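You operate a simulated robot arm through the tools that you are given. There is no shell and no other tool. Be economical: measure what you need, move in short steps, check, and stop when the job is done.

You run a simulated two-armed robot. Do the job below in one go: nothing can be reset, and whatever is moved stays where it is left.

TASK
Pick up the white tub marked "Dry soap" from the top of the die bench with one hand, pass it to the other hand and put it on the top of the grey table. Set down upright: white tub.

Only the result counts: the job must be done as asked and must still hold three seconds after the hand-in. Knocking over, shifting, dropping, spilling or breaking anything else fails it.

THE ROBOT
Two 7-joint arms with two-finger grippers on one trunk, on a base that drives. Base frame: it is fixed to the floor where the robot stands at the start and does not move with it; the origin is under the middle of the robot, x ahead of it, y to its left, z up; the surface under the hand at the start is at about z = 860. Units: mm, degrees, N and s.
The left shoulder is at the start at [57, 175, 1152], the right one opposite. With the tool pointing down near the work surface each hand reaches from about 260 to 860 mm from the robot's upright axis, wherever it stands, measured 20 degrees to its own side. Places, roughly: top of the grey table [600, 4100, 800]. Payload 2.94 kg a hand.
The TCP of each hand is the grasp point between the finger pads, 30 mm short of the fingertips. In the tool frame z runs along the fingers and y along their closing line. Largest opening 138 mm; the body of the gripper starts 109 mm behind the TCP.
Orientation is that of the tool frame in the base frame, as [roll, pitch, yaw] about the fixed x, y, z axes, in that order (R = Rz(yaw) Ry(pitch) Rx(roll)). With the fingers straight down and closing along the base's y, the tool's x points along the base's -x, its y along +y and its z along -z.

THE INTERFACE
- The arms move only by the tool arm_command. It takes "left_plan", "right_plan" or both (then of equal length, played together; a hand with none holds still); each is a list of rows, each a list of 7 numbers: the gripper command, from -1 (fully open) to 1 (shut), values between in proportion, then the shift along the tool's x, y, z in mm, then the turn, a rotation vector about the tool's x, y, z in degrees. In form: [[jaw, tx, ty, tz, rx, ry, rz], ...]. A call has 1 to 10 rows; each row shifts and turns the commanded pose from where the row before left it, along the tool's axes as they then stand. Each row takes 0.2 s and may step no farther than 50 mm and 8.6 degrees from the row before; otherwise, or with a gripper value out of range, the whole call is refused. Where a pose cannot be reached the arm comes as near as it can. A force on the tool above 40 N (or 10 N above the force at the start of the call, whichever is more), or a blocked arm, ends the call early, and 0.2 s more pass. Each finger halts on what it meets, pressing with about 30 N; the grip force reading is that of the motor and also rises with nothing between the fingers. The clock runs only during rows and for 0.2 s after the last one: add rows that do not move to give the fingers time. The reply holds the time, the measured pose of the TCP, the force on the tool along the base axes, the opening and the grip force, in the units named above and with some noise, with the torque about the TCP (base axes, N m) and any sound that the robot's microphone picked up, and new pictures: "views" is both (left out), scene, wrist or none (wrist: the cameras of the hands that moved).
- Cameras (640 x 400 px; columns grow to the right, rows downward): "scene" is now at [134.6, -12, 1623.2]; the picture's right is [-0.17, -0.99, -0.00], its down [-0.78, 0.13, -0.62] and it looks along [0.61, -0.10, -0.79] (base axes); focal length 260 px, centre (320, 200). "left" rides on the left gripper at [71, -19, -146] in its tool frame; the picture's right is [0.26, 0.97, 0.00], its down [-0.85, 0.23, -0.48] and it looks along [-0.46, 0.12, 0.88] (tool axes); focal length 280 px, centre (320, 200). "right" rides on the right gripper at [71, 19, -146] in its tool frame; the picture's right is [-0.26, 0.96, 0.00], its down [-0.85, -0.23, -0.48] and it looks along [-0.46, -0.12, 0.88] (tool axes); focal length 280 px, centre (320, 200). There is no depth. A picture from a camera that has moved, and an enlarged one, comes with that camera's place and axes in the base frame and with its lens.
- lift_body(by): slides the trunk up (or, below 0, down) by that many mm; the arms and the scene camera ride with it, the base frame stays. It gives what a move gives, with no picture.
- steer(legs): drives the robot by 1 to 6 legs, each [ahead, turn to the left] in mm and degrees, along the robot's own axes; the way and the turn of a leg run together, so that a leg with both is an arc; at most 1500 mm and 180 degrees a leg. The arms and the cameras ride along, it lands a little off, and it stops where it bumps. It gives what a move gives, and a new picture of the scene camera.
- head_to(pan, tilt): turns the head with the scene camera to pan (to the left, within 120 degrees either way) and tilt (down, from -29 to 69), counted from straight ahead of the robot. It gives what a move gives, and a new picture of the scene camera.
- inspect(camera, box): a new picture of the part [left, top, right, bottom] of that camera's present view, enlarged. The clock stands still meanwhile.
- finish_job(): hands the job in; it is judged then, once.

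Go step by step. Nothing tells you exact positions but the pictures and the camera data: compare them with the known pose of the tool, close in by small moves and look again before you grip or let go. The budget is 120 turns and 260 pictures, counting those below and the enlarged ones. Unless the task says otherwise, let go and move clear before handing in, and close with one line.

The tools are called as a command line: name --argument value ..., lists and objects as JSON in quotes. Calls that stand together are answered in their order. arm_command: Moves the arms, as the interface text tells. Its arguments: {"type":"object","properties":{"left_plan":{"type":"array","items":{"type":"array","items":{"type":"number"}}},"right_plan":{"type":"array","items":{"type":"array","items":{"type":"number"}}},"views":{"type":"string","enum":["both","scene","wrist","none"]}},"required":[]} The other tools are called the same way: lift_body (by) slides the trunk up or down; steer (legs) drives the base; head_to (pan, tilt) turns the head that bears the scene camera; inspect (camera, box) takes an enlarged picture of a part of a camera's view; finish_job () hands the job in.

At the start:

```text
clock: 0.0
left_ee_pos: [595.6, 84.5, 1128.9]
left_tool_rot: [180.0, 0.0, -179.9]
left_ft_force: [0.2, 0.3, 0.4]
left_ft_torque: [0.0, 0.02, -0.02]
left_width: 137.8
left_grasp_force: 0.1
right_ee_pos: [413.5, -300.9, 1101.6]
right_tool_rot: [180.0, -0.1, 180.0]
right_ft_force: [-0.4, -0.3, -1.0]
right_ft_torque: [0.03, 0.03, 0.02]
right_width: 138.1
right_grasp_force: 0.2
trunk travel left (down, up): [-325.0, 409.0]
robot x, y, heading: [0.9, -0.5, 0.0]
head pan, tilt: [-9.5, 51.8]
```

scene: 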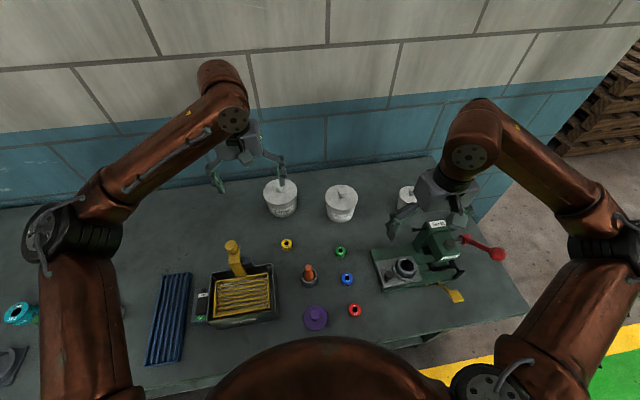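
right: 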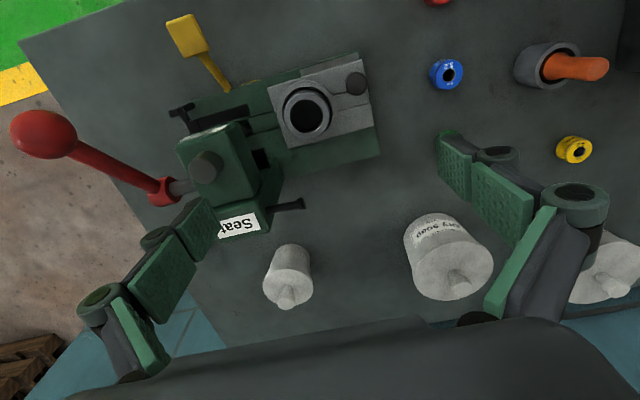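
left: 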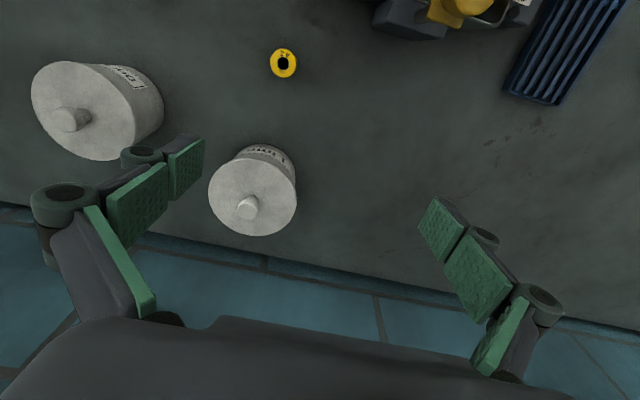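

I see three white lidded tubs at the back of the bench; the middle one seems to be labelled "Dry soap". I'll enlarge the labels first.

inspect --camera "scene" --box '[240, 160, 440, 285]'

inspect --camera "right" --box '[380, 190, 640, 350]'

inspect --camera "left" --box '[20, 40, 340, 240]'

```text
3.20 times, centred on (340, 222) of scene
camera zoom: at [134.6, -12.0, 1623.2], right [-0.17, -0.99, 0.0], down [-0.78, 0.13, -0.62], along [0.61, -0.1, -0.79], focal length 831 px, centre (256, 128)
```

zoom: 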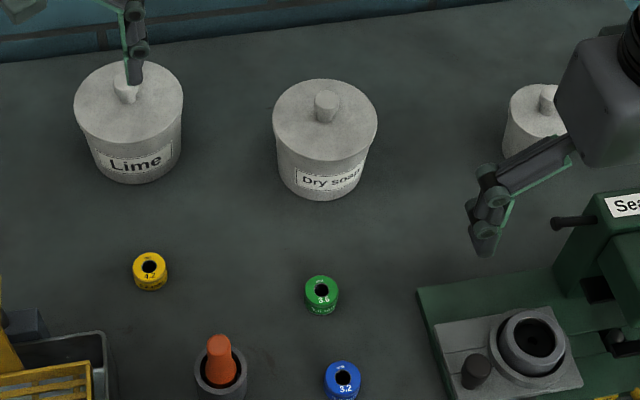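

```text
2.46 times, centred on (510, 270) of right
camera zoom: at [342.2, -281.7, 1247.3], right [0.26, 0.96, 0.0], down [0.85, -0.23, 0.47], along [0.46, -0.12, -0.88], focal length 690 px, centre (-148, 28)
```

zoom: 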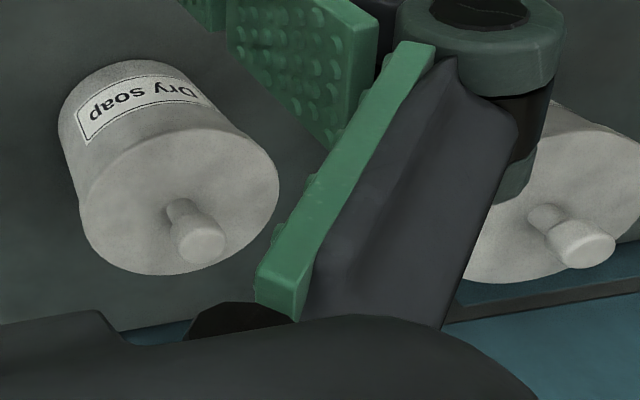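

```text
2.00 times, centred on (180, 140) of left
camera zoom: at [526.7, 65.7, 1274.0], right [-0.26, 0.96, 0.0], down [0.85, 0.23, 0.48], along [0.46, 0.13, -0.88], focal length 561 px, centre (600, 320)
```

zoom: 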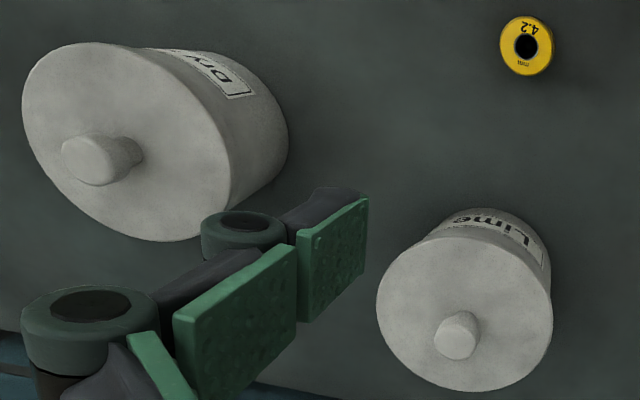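

The middle tub is "Dry soap", with its lid centre at about [660, -173, 945] and a diameter of about 109 mm. I plan to pick it with the right hand from above, then hand it to the left hand coming in sideways. First I bring the right hand over the tub and move the left one clear.

arm_command --right_plan '[[-1, -41, 21.3, 0, 0, 0, 0], [-1, -41, 21.3, 0, 0, 0, 0], [-1, -41, 21.3, 0, 0, 0, 0], [-1, -41, 21.3, 0, 0, 0, 0], [-1, -41, 21.3, 0, 0, 0, 0], [-1, -41, 21.3, 0, 0, 0, 0]]' --left_plan '[[-1, 15, 30, -10, 0, 0, 0], [-1, 15, 30, -10, 0, 0, 0], [-1, 15, 30, -10, 0, 0, 0], [-1, 15, 30, -10, 0, 0, 0], [-1, 15, 30, -10, 0, 0, 0], [-1, 15, 30, -10, 0, 0, 0]]'

```text
clock: 1.4
left_ee_pos: [507.5, 268.6, 1186.6]
left_tool_rot: [-179.9, 0.0, -180.0]
left_ft_force: [-0.4, 0.7, -0.9]
left_ft_torque: [-0.07, 0.01, 0.02]
left_width: 138.2
left_grasp_force: 0.0
right_ee_pos: [656.5, -170.0, 1101.4]
right_tool_rot: [-180.0, 0.0, -180.0]
right_ft_force: [-0.4, 0.5, -0.3]
right_ft_torque: [-0.04, 0.03, -0.04]
right_width: 138.0
right_grasp_force: 0.1
trunk travel left (down, up): [-325.0, 409.0]
robot x, y, heading: [2.0, -1.6, -0.2]
head pan, tilt: [-9.5, 51.8]
camera scene: at [134.7, -8.3, 1623.2], right [-0.17, -0.99, 0.0], down [-0.78, 0.13, -0.62], along [0.61, -0.1, -0.79], focal length 260 px, centre (320, 200)
camera right: at [586.3, -151.8, 1246.0], right [0.26, 0.96, 0.0], down [0.85, -0.23, 0.48], along [0.46, -0.13, -0.88], focal length 280 px, centre (320, 200)
camera left: at [438.3, 248.4, 1333.3], right [-0.26, 0.96, 0.0], down [0.85, 0.23, 0.47], along [0.46, 0.12, -0.88], focal length 280 px, centre (320, 200)
```

scene: 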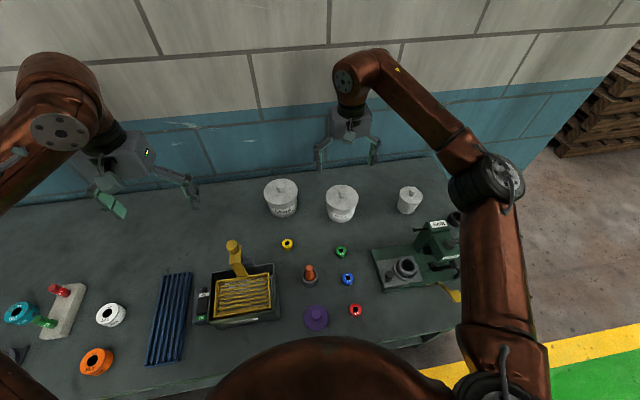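
right: 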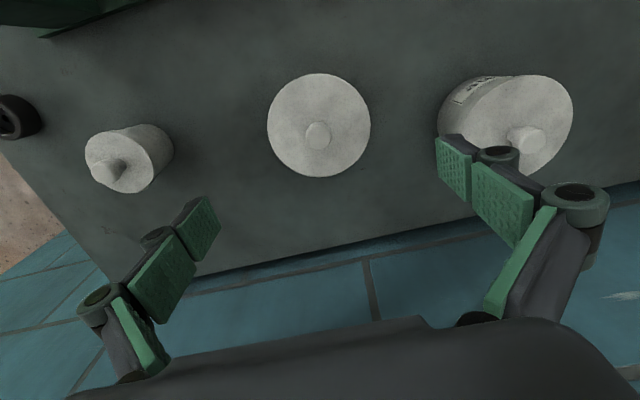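
left: 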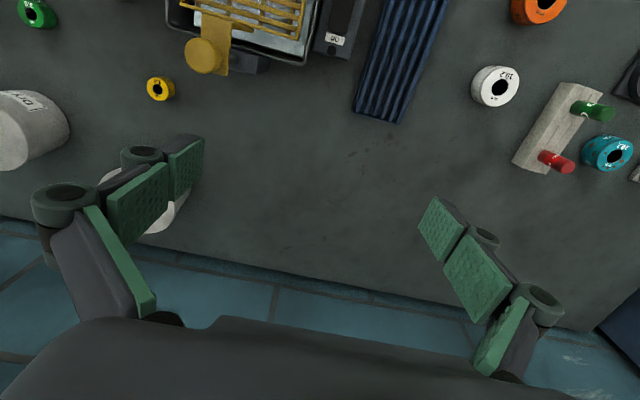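

The tub lies nearly under the right TCP, at about [656, -172]. I lower the hand to just above the lid and check.

arm_command --right_plan '[[-1, 0, -2, 38, 0, 0, 0], [-1, 0, 0, 38, 0, 0, 0], [-1, 0, 0, 38, 0, 0, 0], [-1, 0, 0, 0, 0, 0, 0]]' --views "both"

```text
clock: 2.4
left_ee_pos: [508.3, 265.5, 1189.2]
left_tool_rot: [180.0, 0.0, -179.9]
left_ft_force: [-0.6, 0.0, -1.0]
left_ft_torque: [0.0, 0.02, -0.01]
left_width: 138.0
left_grasp_force: 0.0
right_ee_pos: [659.3, -172.7, 988.4]
right_tool_rot: [179.9, 0.0, 180.0]
right_ft_force: [-0.1, -0.2, 0.4]
right_ft_torque: [0.0, -0.03, 0.02]
right_width: 138.0
right_grasp_force: 0.1
trunk travel left (down, up): [-325.0, 409.0]
robot x, y, heading: [0.0, -0.8, -0.0]
head pan, tilt: [-9.5, 51.8]
camera scene: at [134.0, -11.3, 1623.3], right [-0.17, -0.99, 0.0], down [-0.78, 0.13, -0.62], along [0.61, -0.1, -0.79], focal length 260 px, centre (320, 200)
camera right: at [588.5, -155.0, 1133.8], right [0.26, 0.96, 0.0], down [0.85, -0.23, 0.48], along [0.46, -0.12, -0.88], focal length 280 px, centre (320, 200)
```

scene: 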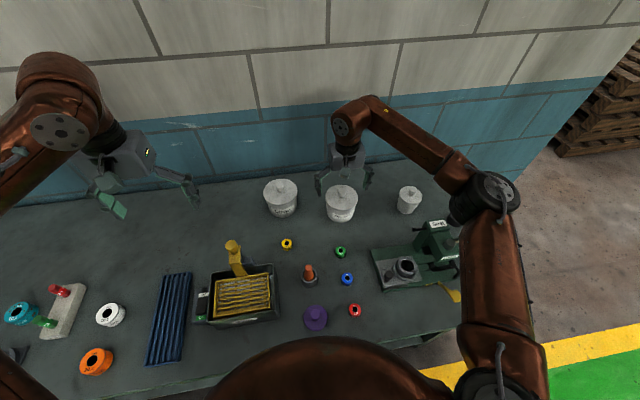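
right: 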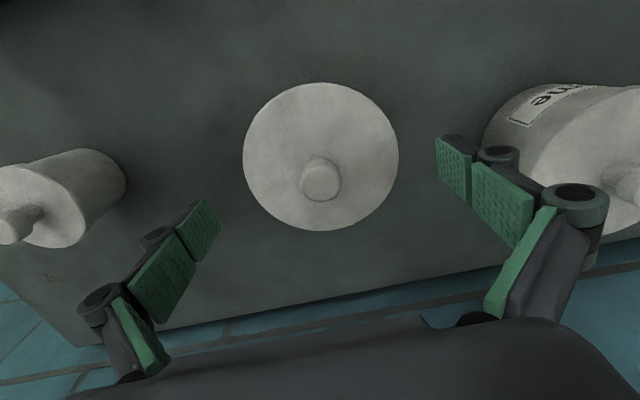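

The tub is centred between the fingers to within about 5 mm. I lower to grip height, 23 mm below the lid top, and close.

arm_command --right_plan '[[-1, 4, 1, 22, 0, 0, 0], [-1, 0, 0, 22, 0, 0, 0], [-1, 0, 0, 22, 0, 0, 0], [-1, 0, 0, 0, 0, 0, 0]]' --views "both"

```text
clock: 3.4
left_ee_pos: [508.3, 266.0, 1188.4]
left_tool_rot: [-180.0, 0.0, -179.9]
left_ft_force: [0.7, 0.0, 0.8]
left_ft_torque: [0.03, -0.02, 0.0]
left_width: 138.2
left_grasp_force: 0.0
right_ee_pos: [657.2, -171.6, 920.1]
right_tool_rot: [-180.0, -0.1, 180.0]
right_ft_force: [0.6, -0.8, 0.6]
right_ft_torque: [-0.03, 0.0, -0.02]
right_width: 137.8
right_grasp_force: 0.1
trunk travel left (down, up): [-325.0, 409.0]
robot x, y, heading: [-1.8, -1.2, -0.1]
head pan, tilt: [-9.5, 51.8]
camera scene: at [134.3, -11.4, 1623.2], right [-0.17, -0.99, 0.0], down [-0.78, 0.13, -0.62], along [0.61, -0.1, -0.79], focal length 260 px, centre (320, 200)
camera right: at [585.9, -153.2, 1065.3], right [0.26, 0.96, 0.0], down [0.85, -0.23, 0.48], along [0.46, -0.13, -0.88], focal length 280 px, centre (320, 200)
```

scene: 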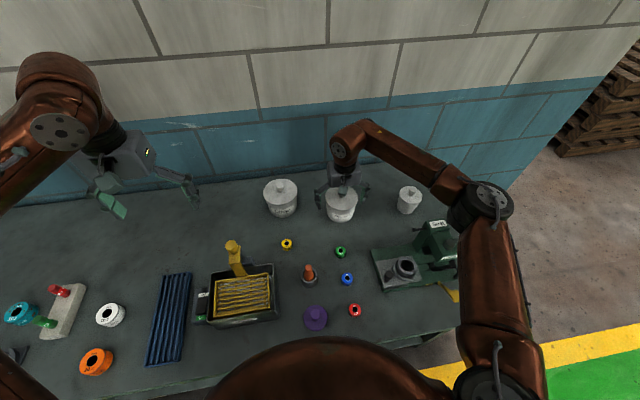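
right: 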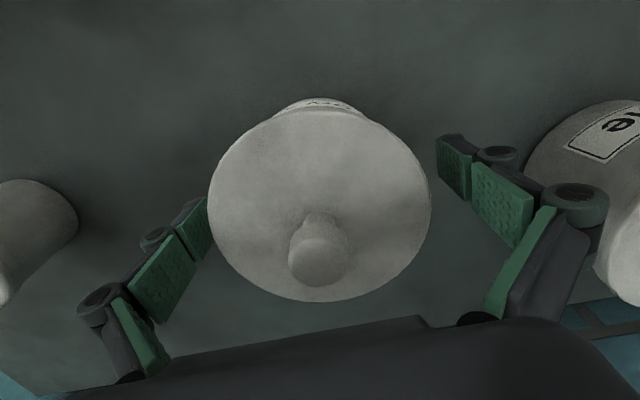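

The fingers straddle the tub with room on both sides. I close now.

arm_command --right_plan '[[-0.5, 4, 0, 0, 0, 0, 0], [0.2, 0, 0, 0, 0, 0, 0], [1, 0, 0, 0, 0, 0, 0], [1, 0, 0, 0, 0, 0, 0], [1, 0, 0, 0, 0, 0, 0]]' --views "wrist"

```text
clock: 4.6
left_ee_pos: [507.6, 265.9, 1188.1]
left_tool_rot: [180.0, 0.0, 179.9]
left_ft_force: [-0.3, 0.3, 0.2]
left_ft_torque: [0.01, 0.02, 0.01]
left_width: 137.8
left_grasp_force: 0.0
right_ee_pos: [652.8, -172.8, 921.2]
right_tool_rot: [179.9, 0.0, 179.9]
right_ft_force: [1.2, -2.7, 3.0]
right_ft_torque: [-0.25, 0.13, -0.02]
right_width: 104.9
right_grasp_force: 30.3
trunk travel left (down, up): [-325.0, 409.0]
robot x, y, heading: [2.5, -1.1, 0.1]
head pan, tilt: [-9.5, 51.8]
camera right: at [581.3, -154.3, 1066.5], right [0.26, 0.96, 0.0], down [0.85, -0.23, 0.48], along [0.46, -0.13, -0.88], focal length 280 px, centre (320, 200)
```

right: 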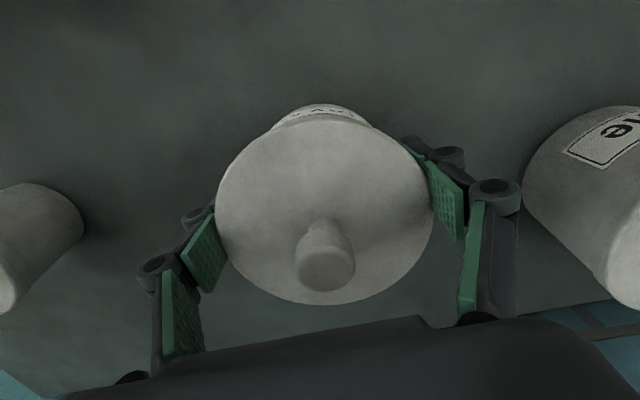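

It is held at 105 mm with 30 N. I lift it slowly and check.

arm_command --right_plan '[[1, 0, 0, -10, 0, 0, 0], [1, 0, 0, -20, 0, 0, 0], [1, 0, 0, -30, 0, 0, 0], [1, 0, 0, -30, 0, 0, 0], [1, 0, 0, 0, 0, 0, 0]]' --views "both"

```text
clock: 5.8
left_ee_pos: [509.7, 264.7, 1188.5]
left_tool_rot: [180.0, -0.2, -179.9]
left_ft_force: [0.4, 0.5, -0.3]
left_ft_torque: [0.02, 0.04, 0.01]
left_width: 137.9
left_grasp_force: 0.3
right_ee_pos: [651.2, -174.7, 1009.5]
right_tool_rot: [179.9, -0.2, -179.9]
right_ft_force: [0.1, -0.4, -6.0]
right_ft_torque: [0.0, 0.06, -0.01]
right_width: 104.3
right_grasp_force: 29.8
trunk travel left (down, up): [-325.0, 409.0]
robot x, y, heading: [-2.8, 1.6, -0.1]
head pan, tilt: [-9.5, 51.8]
camera scene: at [136.0, -12.1, 1622.9], right [-0.17, -0.99, 0.0], down [-0.78, 0.13, -0.62], along [0.61, -0.1, -0.79], focal length 260 px, centre (320, 200)
camera right: at [580.8, -155.5, 1155.3], right [0.26, 0.96, 0.0], down [0.85, -0.23, 0.47], along [0.46, -0.12, -0.88], focal length 280 px, centre (320, 200)
```

scene: 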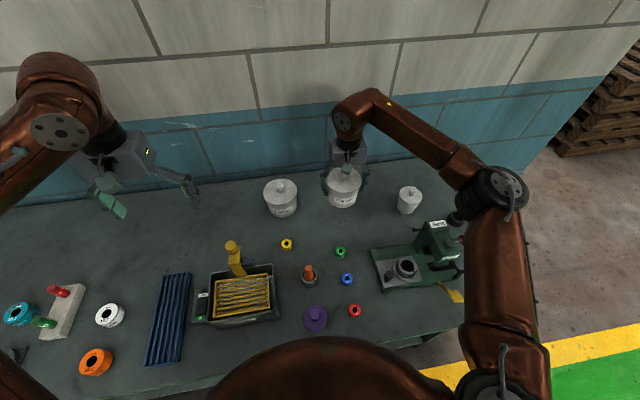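
right: 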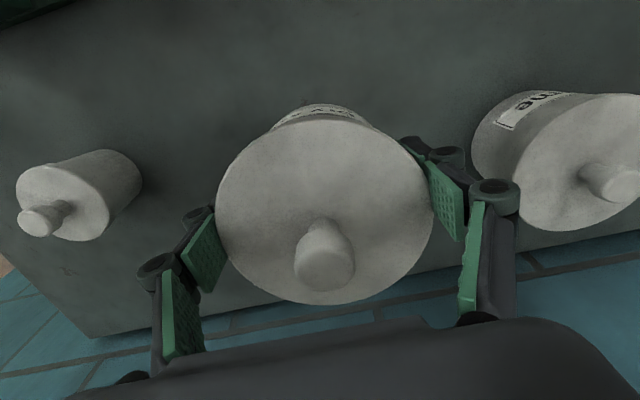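

The tub hangs level and weighs about 6 N. I bring it up and back toward the middle with the right hand, while the left hand begins to turn for a sideways grasp.

arm_command --right_plan '[[1, 0, 0, -30, 0, 0, 0], [1, 12, 10, -30, 0, 0, 0], [1, 20, 12, -30, 0, 0, 0], [1, 25, 12, -25, 0, 0, 0], [1, 25, 12, -20, 0, 0, 0], [1, 25, 12, -20, 0, 0, 0], [1, 20, 10, -15, 0, 0, 0], [1, 5, 5, 0, 0, 0, 0], [1, 0, 0, 0, 0, 0, 0], [1, 0, 0, 0, 0, 0, 0]]' --left_plan '[[-1, 0, 0, 0, 0, 0, -8.5], [-1, 0, 0, 0, 0, 0, -8.5], [-1, 0, 0, 0, 0, 0, -8.5], [-1, 0, 0, 0, 0, 0, -8.5], [-1, 0, 0, 0, 0, 0, -8.5], [-1, 0, 0, 0, 0, 0, -8.5], [-1, 0, 0, 0, 0, 0, -8.5], [-1, 0, 0, 0, 0, 0, -8.5], [-1, 0, 0, 0, 0, 0, -8.5], [-1, 0, 0, 0, 0, 0, -8.5]]' --views "scene"

```text
clock: 8.0
left_ee_pos: [507.0, 266.8, 1188.2]
left_tool_rot: [179.9, 0.0, -94.8]
left_ft_force: [-0.4, 0.2, 0.1]
left_ft_torque: [0.03, 0.05, -0.02]
left_width: 138.1
left_grasp_force: 0.0
right_ee_pos: [518.0, -101.3, 1180.0]
right_tool_rot: [180.0, -0.2, 180.0]
right_ft_force: [1.7, -0.4, -6.3]
right_ft_torque: [0.0, 0.07, 0.0]
right_width: 104.7
right_grasp_force: 30.1
trunk travel left (down, up): [-325.0, 409.0]
robot x, y, heading: [2.0, 2.5, 0.1]
head pan, tilt: [-9.5, 51.8]
camera scene: at [135.4, -11.6, 1623.1], right [-0.17, -0.99, 0.0], down [-0.78, 0.13, -0.62], along [0.61, -0.1, -0.79], focal length 260 px, centre (320, 200)
```

scene: 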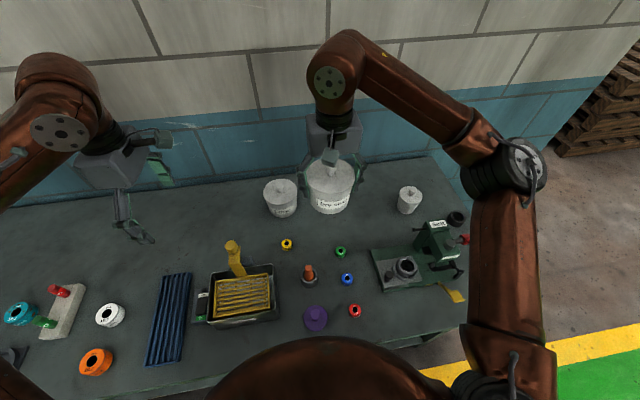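

The left hand has turned about 85°. Now I finish that turn and tilt its fingers toward the tub, to about 20° below horizontal.

arm_command --left_plan '[[-1, 0, 0, 0, 0, 0, -4.8], [-1, 0, 0, 0, 0, 8, 0], [-1, 0, 0, 0, 0, 8, 0], [-1, 0, 0, 0, 0, 8, 0], [-1, 0, 0, 0, 0, 8, 0], [-1, 0, 0, 0, 0, 8, 0], [-1, 0, 0, 0, 0, 8, 0], [-1, 0, 0, 0, 0, 8, 0], [-1, 0, 0, 0, 0, 8, 0], [-1, 0, 0, 0, 0, 6, 0]]' --views "both"

```text
clock: 10.2
left_ee_pos: [505.5, 266.2, 1188.0]
left_tool_rot: [-179.8, -70.2, -90.2]
left_ft_force: [-0.5, 0.3, -0.1]
left_ft_torque: [-0.01, -0.01, -0.03]
left_width: 138.1
left_grasp_force: 0.0
right_ee_pos: [517.8, -101.2, 1179.5]
right_tool_rot: [180.0, -0.2, -180.0]
right_ft_force: [-0.4, 0.0, -6.0]
right_ft_torque: [-0.04, 0.07, 0.01]
right_width: 104.8
right_grasp_force: 30.4
trunk travel left (down, up): [-325.0, 409.0]
robot x, y, heading: [0.0, 1.5, 0.2]
head pan, tilt: [-9.5, 51.8]
camera scene: at [135.4, -10.9, 1623.1], right [-0.17, -0.99, 0.0], down [-0.78, 0.13, -0.62], along [0.61, -0.1, -0.79], focal length 260 px, centre (320, 200)
camera left: at [526.8, 379.4, 1304.2], right [-0.97, -0.09, 0.25], down [-0.23, 0.74, -0.64], along [-0.13, -0.67, -0.73], focal length 280 px, centre (320, 200)
```

scene: 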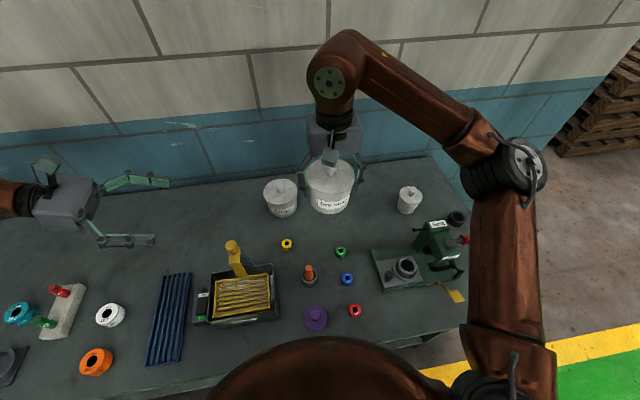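
left: 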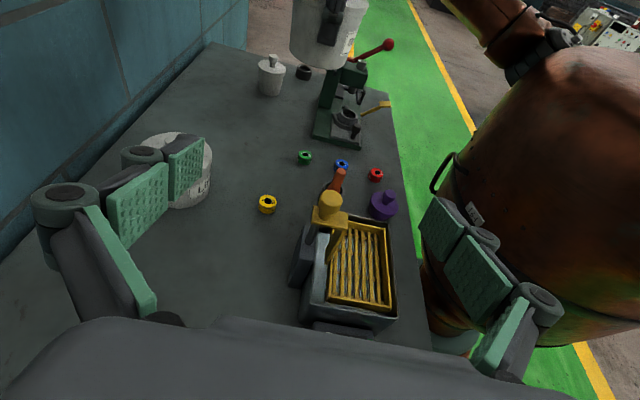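

The left hand is in the sideways pose. I bring it level with the lower part of the tub, stopping short, and look.

arm_command --left_plan '[[-1, 7.5, -2.6, 39.9, 0, 0, 0], [-1, 7.5, -2.6, 39.9, 0, 0, 0], [-1, 7.5, -2.6, 39.9, 0, 0, 0], [-1, 7.5, -2.6, 39.9, 0, 0, 0], [-1, 7.5, -2.6, 39.9, 0, 0, 0], [-1, 0, 0, 0, 0, 0, 0]]' --views "both"

inspect --camera "scene" --box '[160, 80, 420, 242]'

```text
clock: 11.6
left_ee_pos: [516.2, 67.2, 1153.4]
left_tool_rot: [180.0, -70.0, -90.1]
left_ft_force: [0.7, 0.4, 0.6]
left_ft_torque: [-0.01, 0.02, -0.01]
left_width: 137.8
left_grasp_force: 0.1
right_ee_pos: [516.9, -99.4, 1179.2]
right_tool_rot: [180.0, -0.1, 179.9]
right_ft_force: [-0.6, 0.6, -5.9]
right_ft_torque: [-0.04, 0.04, 0.04]
right_width: 104.8
right_grasp_force: 29.5
trunk travel left (down, up): [-325.0, 409.0]
robot x, y, heading: [-0.4, -3.1, 0.1]
head pan, tilt: [-9.5, 51.8]
camera scene: at [134.6, -10.6, 1623.2], right [-0.16, -0.99, 0.0], down [-0.78, 0.13, -0.62], along [0.61, -0.1, -0.79], focal length 260 px, centre (320, 200)
camera left: at [536.2, 179.1, 1270.4], right [-0.97, -0.09, 0.25], down [-0.23, 0.74, -0.64], along [-0.13, -0.67, -0.73], focal length 280 px, centre (320, 200)
```

scene: 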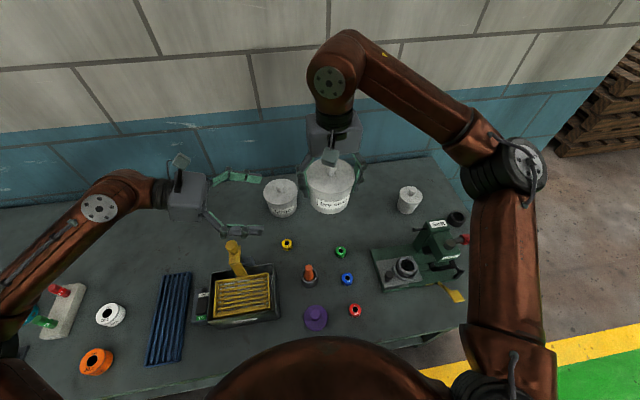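
left: 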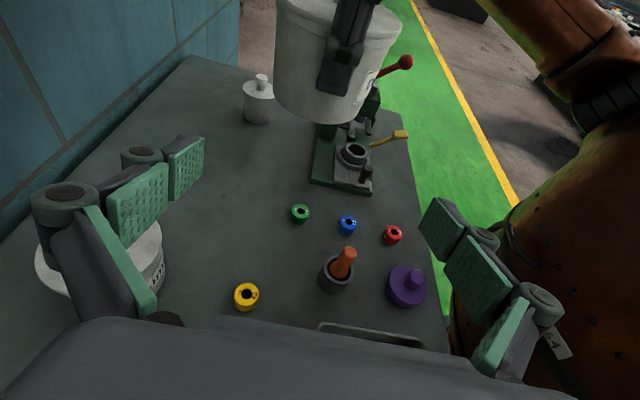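

```text
2.46 times, centred on (290, 161) of scene
camera zoom: at [134.6, -10.6, 1623.2], right [-0.16, -0.99, 0.0], down [-0.78, 0.13, -0.62], along [0.61, -0.1, -0.79], focal length 639 px, centre (394, 296)
```

zoom: 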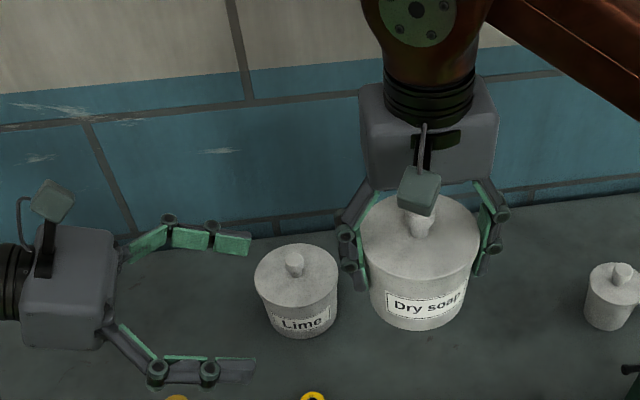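

The alignment looks right: the tub is midway between the left fingers and the right finger clears the left palm. I advance most of the way and look.

arm_command --left_plan '[[-1, 10.6, 0, 29.1, 0, 0, 0], [-1, 10.6, 0, 29.1, 0, 0, 0], [-1, 10.6, 0, 29.1, 0, 0, 0], [-1, 7, 0, 19.5, 0, 0, 0], [-1, 0, 0, 0, 0, 0, 0]]' --views "wrist"

inspect --camera "scene" --box '[200, 80, 420, 217]'

```text
clock: 12.8
left_ee_pos: [515.1, -47.7, 1156.5]
left_tool_rot: [179.9, -70.0, -90.1]
left_ft_force: [-0.9, -1.1, -0.2]
left_ft_torque: [0.0, -0.02, -0.02]
left_width: 137.9
left_grasp_force: 0.0
right_ee_pos: [517.0, -100.8, 1178.6]
right_tool_rot: [180.0, -0.2, 180.0]
right_ft_force: [0.1, -0.2, -6.5]
right_ft_torque: [0.0, 0.04, 0.0]
right_width: 104.8
right_grasp_force: 29.9
trunk travel left (down, up): [-325.0, 409.0]
robot x, y, heading: [0.5, -0.7, -0.3]
head pan, tilt: [-9.5, 51.8]
camera left: at [536.8, 65.1, 1273.4], right [-0.97, -0.09, 0.25], down [-0.23, 0.74, -0.64], along [-0.13, -0.67, -0.73], focal length 280 px, centre (320, 200)
```

left: 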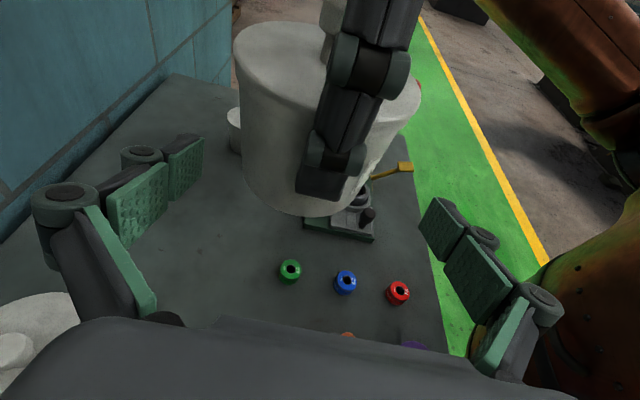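

```text
2.91 times, centred on (310, 148) of scene
camera zoom: at [135.2, -11.5, 1623.1], right [-0.16, -0.99, 0.0], down [-0.78, 0.13, -0.62], along [0.61, -0.1, -0.79], focal length 755 px, centre (349, 350)
```

zoom: 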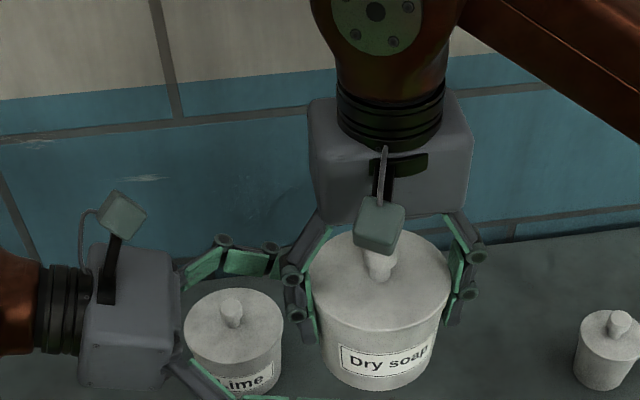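

Good clearance all round. I advance the last 38 mm.

arm_command --left_plan '[[-1, 6.5, -2, 17.9, 0, 0, 0], [-1, 6.5, 0, 17.9, 0, 0, 0], [-1, 0, 0, 0, 0, 0, 0]]' --views "wrist"

inspect --camera "scene" --box '[200, 80, 420, 217]'

```text
clock: 13.6
left_ee_pos: [520.6, -84.6, 1158.6]
left_tool_rot: [179.9, -69.9, -90.1]
left_ft_force: [-0.6, -0.1, 0.4]
left_ft_torque: [0.04, -0.02, 0.01]
left_width: 138.0
left_grasp_force: 0.0
right_ee_pos: [518.4, -101.1, 1179.0]
right_tool_rot: [180.0, -0.1, -180.0]
right_ft_force: [0.3, -0.3, -6.6]
right_ft_torque: [0.01, 0.03, -0.02]
right_width: 104.6
right_grasp_force: 30.0
trunk travel left (down, up): [-325.0, 409.0]
robot x, y, heading: [1.0, -1.6, 0.2]
head pan, tilt: [-9.5, 51.8]
camera left: at [541.9, 27.5, 1274.5], right [-0.97, -0.09, 0.25], down [-0.23, 0.74, -0.63], along [-0.13, -0.67, -0.73], focal length 280 px, centre (320, 200)
```

left: 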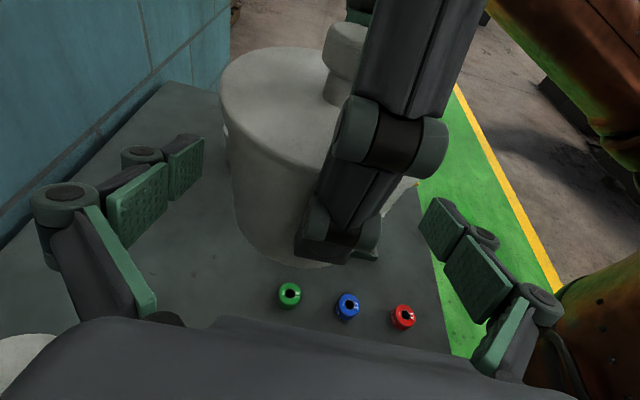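

```text
2.91 times, centred on (310, 148) of scene
camera zoom: at [135.2, -11.4, 1623.1], right [-0.16, -0.99, 0.0], down [-0.78, 0.13, -0.62], along [0.61, -0.1, -0.79], focal length 755 px, centre (349, 350)
```

zoom: 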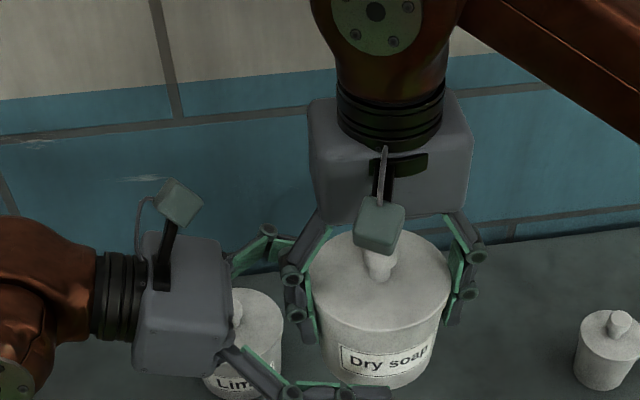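

Both hands are now placed around the tub at 90° to each other. I close the left hand while the right keeps holding.

arm_command --left_plan '[[-0.5, 0, 1, 0, 0, 0, 0], [0.2, 0, 0, 0, 0, 0, 0], [1, 0, 0, 0, 0, 0, 0], [1, 0, 0, 0, 0, 0, 0], [1, 0, 0, 0, 0, 0, 0], [1, 0, 0, 0, 0, 0, 0]]' --right_plan '[[1, 0, 0, 0, 0, 0, 0], [1, 0, 0, 0, 0, 0, 0], [1, 0, 0, 0, 0, 0, 0], [1, 0, 0, 0, 0, 0, 0], [1, 0, 0, 0, 0, 0, 0], [1, 0, 0, 0, 0, 0, 0]]' --views "wrist"

inspect --camera "scene" --box '[200, 80, 420, 217]'

```text
clock: 15.0
left_ee_pos: [523.8, -84.8, 1156.3]
left_tool_rot: [179.6, -69.9, -89.7]
left_ft_force: [19.9, 13.5, 1.2]
left_ft_torque: [-0.36, 0.59, 0.8]
left_width: 98.2
left_grasp_force: 29.7
right_ee_pos: [517.4, -102.2, 1178.9]
right_tool_rot: [-180.0, -0.1, 180.0]
right_ft_force: [-20.0, -14.2, -2.7]
right_ft_torque: [0.06, -0.08, -0.49]
right_width: 104.9
right_grasp_force: 29.5
trunk travel left (down, up): [-325.0, 409.0]
robot x, y, heading: [1.4, -5.2, 0.2]
head pan, tilt: [-9.5, 51.8]
camera right: at [447.0, -82.8, 1325.0], right [0.26, 0.96, 0.0], down [0.85, -0.23, 0.47], along [0.46, -0.13, -0.88], focal length 280 px, centre (320, 200)
camera left: at [542.3, 27.4, 1272.3], right [-0.96, -0.09, 0.25], down [-0.23, 0.74, -0.63], along [-0.13, -0.67, -0.73], focal length 280 px, centre (320, 200)
```

right: 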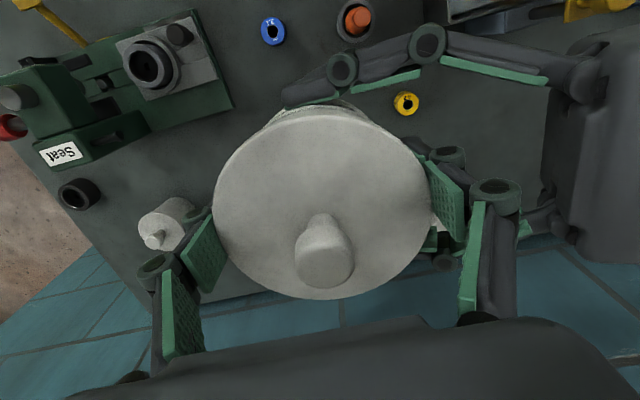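
left: 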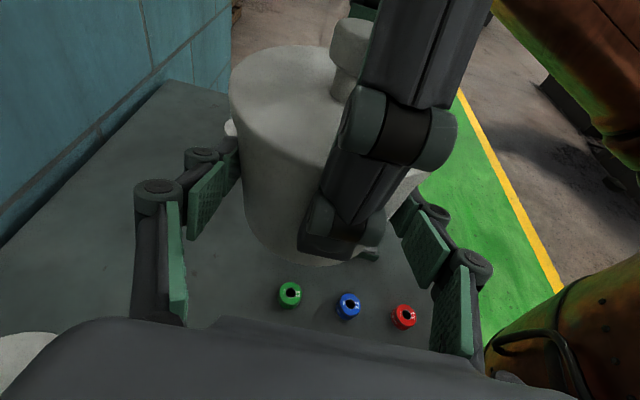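

```text
2.91 times, centred on (310, 148) of scene
camera zoom: at [135.2, -11.8, 1623.1], right [-0.17, -0.99, 0.0], down [-0.78, 0.13, -0.62], along [0.61, -0.1, -0.79], focal length 755 px, centre (349, 350)
```

zoom: 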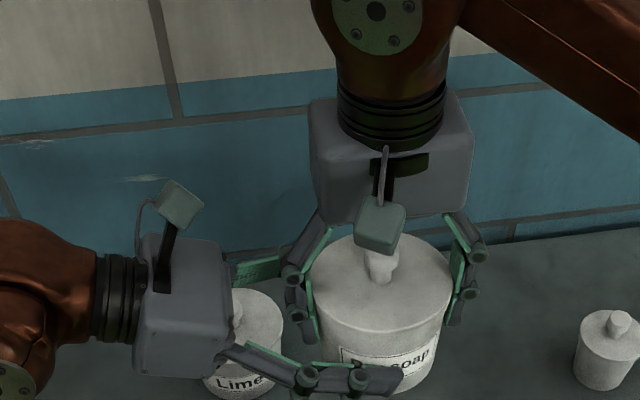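

The left hand has closed on the tub at 98 mm, but the two hands push sideways on each other a little. I relax the left hand's pose in small steps before the right lets go.

arm_command --left_plan '[[1, -0.5, -1.5, -1.4, 0, 0, 0], [1, -0.5, -1.5, -1.4, 0, 0, 0], [1, 0, 0, 0, 0, 0, 0]]' --views "none"

```text
clock: 15.8
left_ee_pos: [522.4, -83.2, 1155.5]
left_tool_rot: [179.8, -70.0, -90.2]
left_ft_force: [7.9, -0.8, 0.0]
left_ft_torque: [0.63, 0.04, 0.51]
left_width: 97.8
left_grasp_force: 30.0
right_ee_pos: [518.0, -101.1, 1179.4]
right_tool_rot: [180.0, 0.0, 179.9]
right_ft_force: [-8.2, 0.7, -0.6]
right_ft_torque: [-0.5, 0.2, -0.41]
right_width: 105.4
right_grasp_force: 29.8
trunk travel left (down, up): [-325.0, 409.0]
robot x, y, heading: [-0.8, 0.1, 0.2]
head pan, tilt: [-9.5, 51.8]
```

Forces are nearly balanced. I open the right hand just enough to clear the lid and watch whether the left holds.

arm_command --left_plan '[[1, 0, -1.5, 0, 0, 0, 0], [1, 0, 0, 0, 0, 0, 0], [1, 0, 0, 0, 0, 0, 0], [1, 0, 0, 0, 0, 0, 0]]' --right_plan '[[1, 0, 0, 0, 0, 0, 0], [-0.6, 0, 0, 0, 0, 0, 0], [-0.75, 0, 0, 0, 0, 0, 0], [-0.75, 0, 0, 0, 0, 0, 0]]' --views "both"

```text
clock: 16.8
left_ee_pos: [524.6, -82.4, 1156.4]
left_tool_rot: [179.9, -70.0, -90.1]
left_ft_force: [0.3, -0.6, -0.6]
left_ft_torque: [0.14, 0.01, 0.0]
left_width: 97.9
left_grasp_force: 30.3
right_ee_pos: [518.2, -100.6, 1178.5]
right_tool_rot: [180.0, -0.1, 180.0]
right_ft_force: [1.1, 0.6, -0.6]
right_ft_torque: [-0.02, -0.04, 0.01]
right_width: 120.8
right_grasp_force: 0.0
trunk travel left (down, up): [-325.0, 409.0]
robot x, y, heading: [-0.3, -1.6, 0.0]
head pan, tilt: [-9.5, 51.8]
camera scene: at [135.2, -11.8, 1623.1], right [-0.17, -0.99, 0.0], down [-0.78, 0.13, -0.62], along [0.61, -0.1, -0.79], focal length 260 px, centre (320, 200)
camera right: at [447.3, -82.4, 1324.8], right [0.26, 0.96, 0.0], down [0.85, -0.23, 0.47], along [0.46, -0.12, -0.88], focal length 280 px, centre (320, 200)
camera left: at [544.9, 29.4, 1271.7], right [-0.97, -0.09, 0.25], down [-0.23, 0.74, -0.63], along [-0.13, -0.67, -0.73], focal length 280 px, centre (320, 200)
```

scene: 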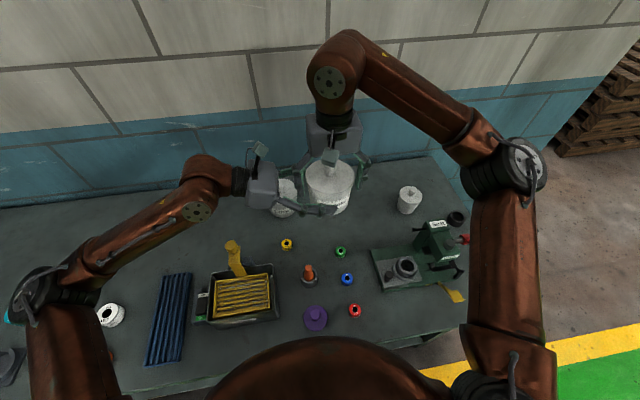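
right: 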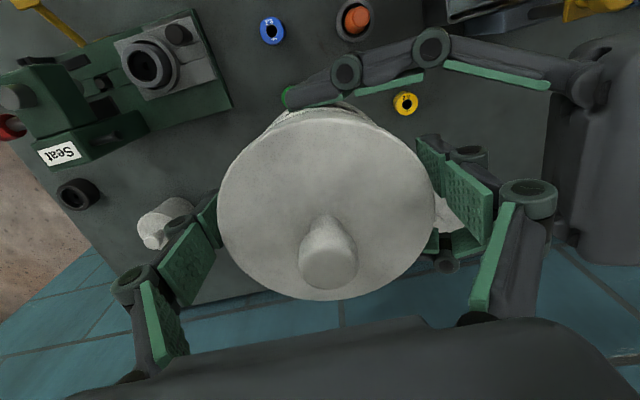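
left: 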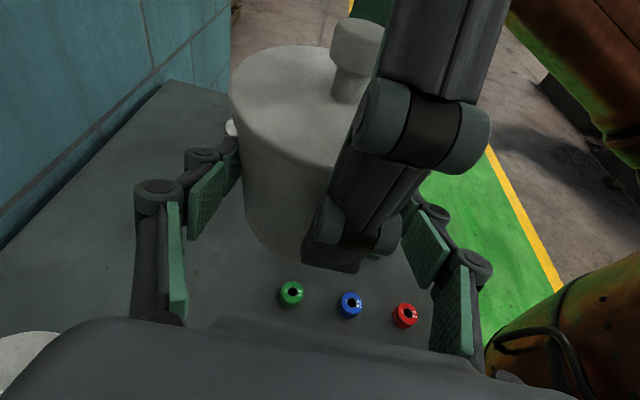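

The left hand holds the tub alone. I raise the right hand slowly, moved 2 mm outward to even the gaps.

arm_command --right_plan '[[-0.75, 0, -2, 0, 0, 0, 0], [-0.75, 0, 0, -10, 0, 0, 0], [-0.75, 0, 0, -15, 0, 0, 0], [-0.75, 0, 0, -20, 0, 0, 0], [-0.75, 0, 0, 0, 0, 0, 0]]' --views "wrist"

```text
clock: 18.0
left_ee_pos: [524.3, -83.1, 1157.2]
left_tool_rot: [179.9, -70.0, -90.0]
left_ft_force: [-0.2, 0.0, -0.3]
left_ft_torque: [0.13, 0.0, 0.0]
left_width: 97.6
left_grasp_force: 29.7
right_ee_pos: [521.8, -102.3, 1225.4]
right_tool_rot: [180.0, -0.1, 180.0]
right_ft_force: [0.0, -0.4, 1.2]
right_ft_torque: [0.03, 0.01, 0.0]
right_width: 121.0
right_grasp_force: 0.2
trunk travel left (down, up): [-325.0, 409.0]
robot x, y, heading: [-0.0, -3.1, 0.0]
head pan, tilt: [-9.5, 51.8]
camera right: at [450.5, -83.4, 1371.0], right [0.26, 0.96, 0.0], down [0.85, -0.23, 0.47], along [0.46, -0.12, -0.88], focal length 280 px, centre (320, 200)
```

right: 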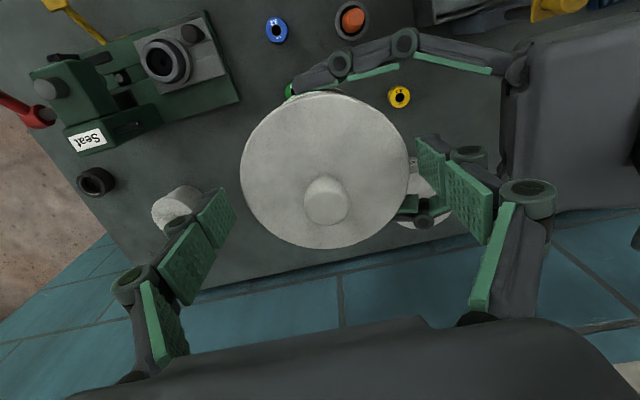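

The right hand is clear of the tub. I raise it further and take it off to the right and back.

arm_command --right_plan '[[-0.75, 0, 0, -40, 0, 0, 0], [-0.75, 0, 0, -40, 0, 0, 0], [-0.75, 0, -45, -10, 0, 0, 0], [-0.75, 0, -45, 0, 0, 0, 0], [-0.75, 10, -45, 0, 0, 0, 0], [-0.75, 30, -35, 0, 0, 0, 0], [-0.75, 30, -35, 0, 0, 0, 0], [-0.75, 30, -30, 0, 0, 0, 0]]' --views "none"

inspect --camera "scene" --box '[200, 100, 420, 237]'

inspect --camera "left" --box '[0, 0, 640, 400]'

```text
clock: 19.8
left_ee_pos: [521.5, -83.2, 1156.5]
left_tool_rot: [-179.8, -69.9, -90.4]
left_ft_force: [-0.6, -0.3, 0.4]
left_ft_torque: [0.15, 0.0, 0.04]
left_width: 97.6
left_grasp_force: 30.5
right_ee_pos: [417.2, -337.2, 1316.3]
right_tool_rot: [179.8, 0.0, -180.0]
right_ft_force: [-0.9, -0.4, 0.8]
right_ft_torque: [0.04, -0.07, 0.0]
right_width: 120.7
right_grasp_force: 0.0
trunk travel left (down, up): [-325.0, 409.0]
robot x, y, heading: [-1.2, -1.4, -0.3]
head pan, tilt: [-9.5, 51.8]
```

```text
2.91 times, centred on (310, 168) of scene
camera zoom: at [132.7, -13.4, 1623.4], right [-0.17, -0.99, 0.0], down [-0.77, 0.13, -0.62], along [0.61, -0.1, -0.79], focal length 755 px, centre (349, 292)
```

zoom: 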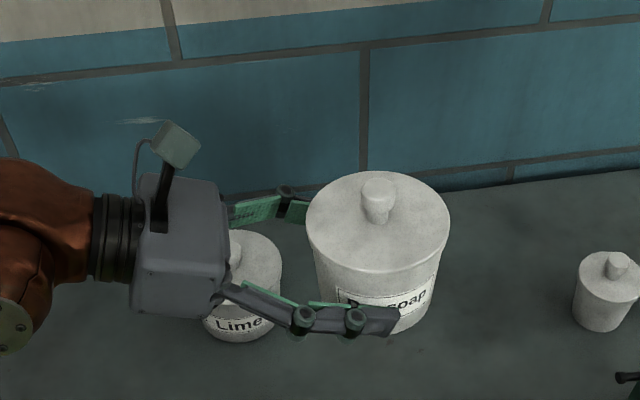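

```text
1.00 times, centred on (320, 200) of left (not enlarged: the box is as wide or as high as the picture)
camera zoom: at [542.8, 28.2, 1273.0], right [-0.97, -0.09, 0.24], down [-0.23, 0.74, -0.63], along [-0.13, -0.67, -0.73], focal length 280 px, centre (320, 200)
```

zoom: 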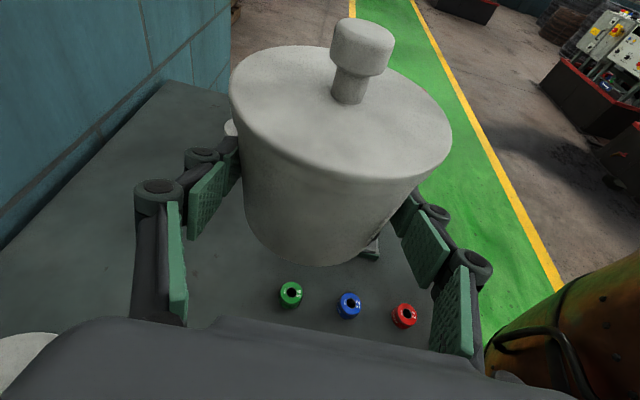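

The tub is upright in the left hand. Before driving I look left and behind to plan the way to the grey table.

head_to --pan 85 --tilt 25

head_to --pan 120 --tilt 30

```text
clock: 21.5
left_ee_pos: [523.8, -82.8, 1156.4]
left_tool_rot: [179.8, -70.0, -90.1]
left_ft_force: [0.0, -0.5, 0.6]
left_ft_torque: [0.17, -0.01, 0.01]
left_width: 97.7
left_grasp_force: 29.9
right_ee_pos: [420.3, -336.8, 1315.4]
right_tool_rot: [179.9, -0.1, 180.0]
right_ft_force: [0.3, -0.4, 0.8]
right_ft_torque: [0.0, -0.01, -0.02]
right_width: 120.8
right_grasp_force: 0.0
trunk travel left (down, up): [-325.0, 409.0]
robot x, y, heading: [1.9, 0.0, 0.0]
head pan, tilt: [85.0, 25.0]
camera scene: at [68.9, 92.1, 1663.0], right [1.0, -0.09, 0.0], down [-0.04, -0.42, -0.91], along [0.08, 0.9, -0.42], focal length 260 px, centre (320, 200)
```

scene: 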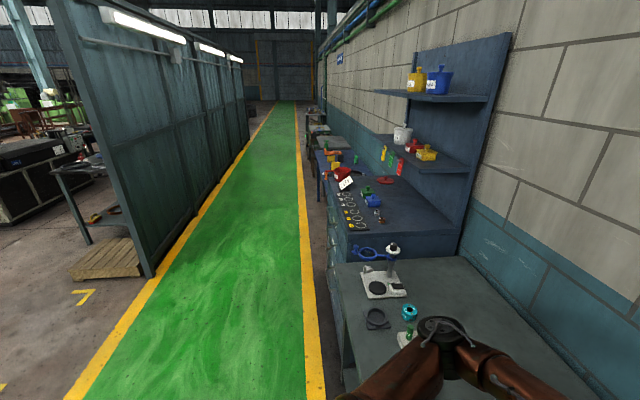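

```text
clock: 22.5
left_ee_pos: [525.1, -83.2, 1155.4]
left_tool_rot: [179.9, -69.9, -90.1]
left_ft_force: [-0.3, -0.1, 0.1]
left_ft_torque: [0.12, -0.01, 0.0]
left_width: 97.8
left_grasp_force: 30.4
right_ee_pos: [420.9, -337.6, 1316.7]
right_tool_rot: [180.0, -0.1, 179.9]
right_ft_force: [0.1, -0.4, 0.3]
right_ft_torque: [-0.01, 0.04, -0.02]
right_width: 120.8
right_grasp_force: 0.1
trunk travel left (down, up): [-325.0, 409.0]
robot x, y, heading: [0.1, 2.1, 0.1]
head pan, tilt: [120.0, 30.0]
camera scene: at [15.7, 78.7, 1655.1], right [0.87, 0.5, 0.0], down [0.25, -0.43, -0.87], along [-0.43, 0.75, -0.5], focal length 260 px, centre (320, 200)
```

scene: 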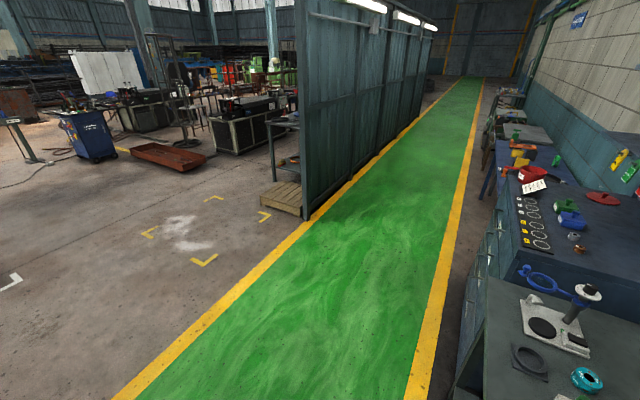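

A clear green aisle runs along +y between a partition (x about -1400) and the row of benches. I back into the aisle and turn left.

steer --legs '[[-560, 0]]'

steer --legs '[[0, 90]]'

head_to --pan -15 --tilt 20

```text
clock: 25.8
left_ee_pos: [-43.8, -82.1, 1156.5]
left_tool_rot: [-179.9, -70.0, -90.1]
left_ft_force: [0.1, -0.4, -0.4]
left_ft_torque: [0.17, -0.02, 0.04]
left_width: 98.1
left_grasp_force: 30.2
right_ee_pos: [-148.2, -336.4, 1315.1]
right_tool_rot: [180.0, 0.0, 180.0]
right_ft_force: [0.3, 0.0, 0.1]
right_ft_torque: [0.01, -0.06, -0.01]
right_width: 121.0
right_grasp_force: 0.0
trunk travel left (down, up): [-325.0, 409.0]
robot x, y, heading: [-567.5, -1.4, 0.0]
head pan, tilt: [120.0, 30.0]
camera scene: at [-553.4, 78.8, 1655.1], right [0.87, 0.5, 0.0], down [0.25, -0.43, -0.87], along [-0.43, 0.75, -0.5], focal length 260 px, centre (320, 200)
```

scene: 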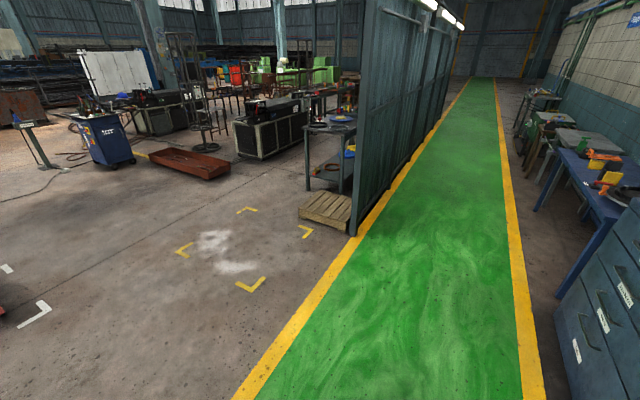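

```text
clock: 30.0
left_ee_pos: [-490.3, 524.7, 1154.9]
left_tool_rot: [179.9, -70.0, 0.5]
left_ft_force: [-1.0, 0.3, 0.0]
left_ft_torque: [0.01, 0.12, 0.01]
left_width: 97.4
left_grasp_force: 30.0
right_ee_pos: [-234.8, 423.6, 1316.1]
right_tool_rot: [180.0, -0.1, -89.4]
right_ft_force: [0.5, 0.6, -0.4]
right_ft_torque: [-0.03, -0.01, -0.03]
right_width: 120.6
right_grasp_force: 0.1
trunk travel left (down, up): [-325.0, 409.0]
robot x, y, heading: [-569.2, -3.0, 90.5]
head pan, tilt: [120.0, 30.0]
camera scene: at [-647.2, 16.6, 1655.1], right [-0.51, 0.86, 0.0], down [0.43, 0.25, -0.87], along [-0.75, -0.44, -0.5], focal length 260 px, centre (320, 200)
```

scene: 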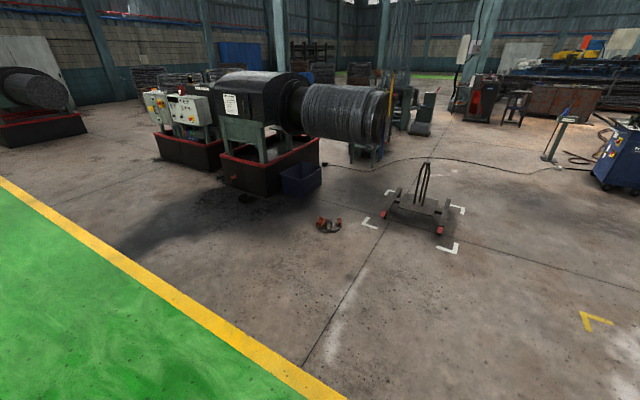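

```text
clock: 32.2
left_ee_pos: [-490.5, 524.8, 1155.7]
left_tool_rot: [179.7, -70.0, 0.5]
left_ft_force: [-0.1, -0.2, 0.2]
left_ft_torque: [0.01, 0.1, -0.01]
left_width: 97.5
left_grasp_force: 30.0
right_ee_pos: [-236.0, 422.4, 1316.4]
right_tool_rot: [180.0, -0.1, -89.5]
right_ft_force: [-0.6, -0.6, 0.1]
right_ft_torque: [0.0, 0.0, 0.0]
right_width: 120.8
right_grasp_force: 0.1
trunk travel left (down, up): [-325.0, 409.0]
robot x, y, heading: [-567.7, -0.2, 90.5]
head pan, tilt: [-15.0, 20.0]
camera scene: at [-545.7, 152.6, 1671.0], right [0.97, -0.25, 0.0], down [-0.09, -0.33, -0.94], along [0.23, 0.91, -0.34], focal length 260 px, centre (320, 200)
```

scene: 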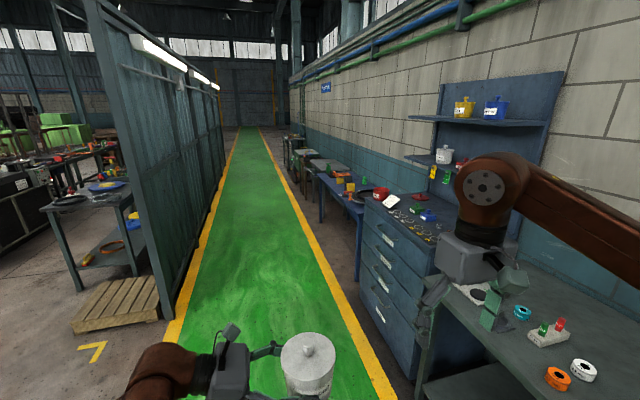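

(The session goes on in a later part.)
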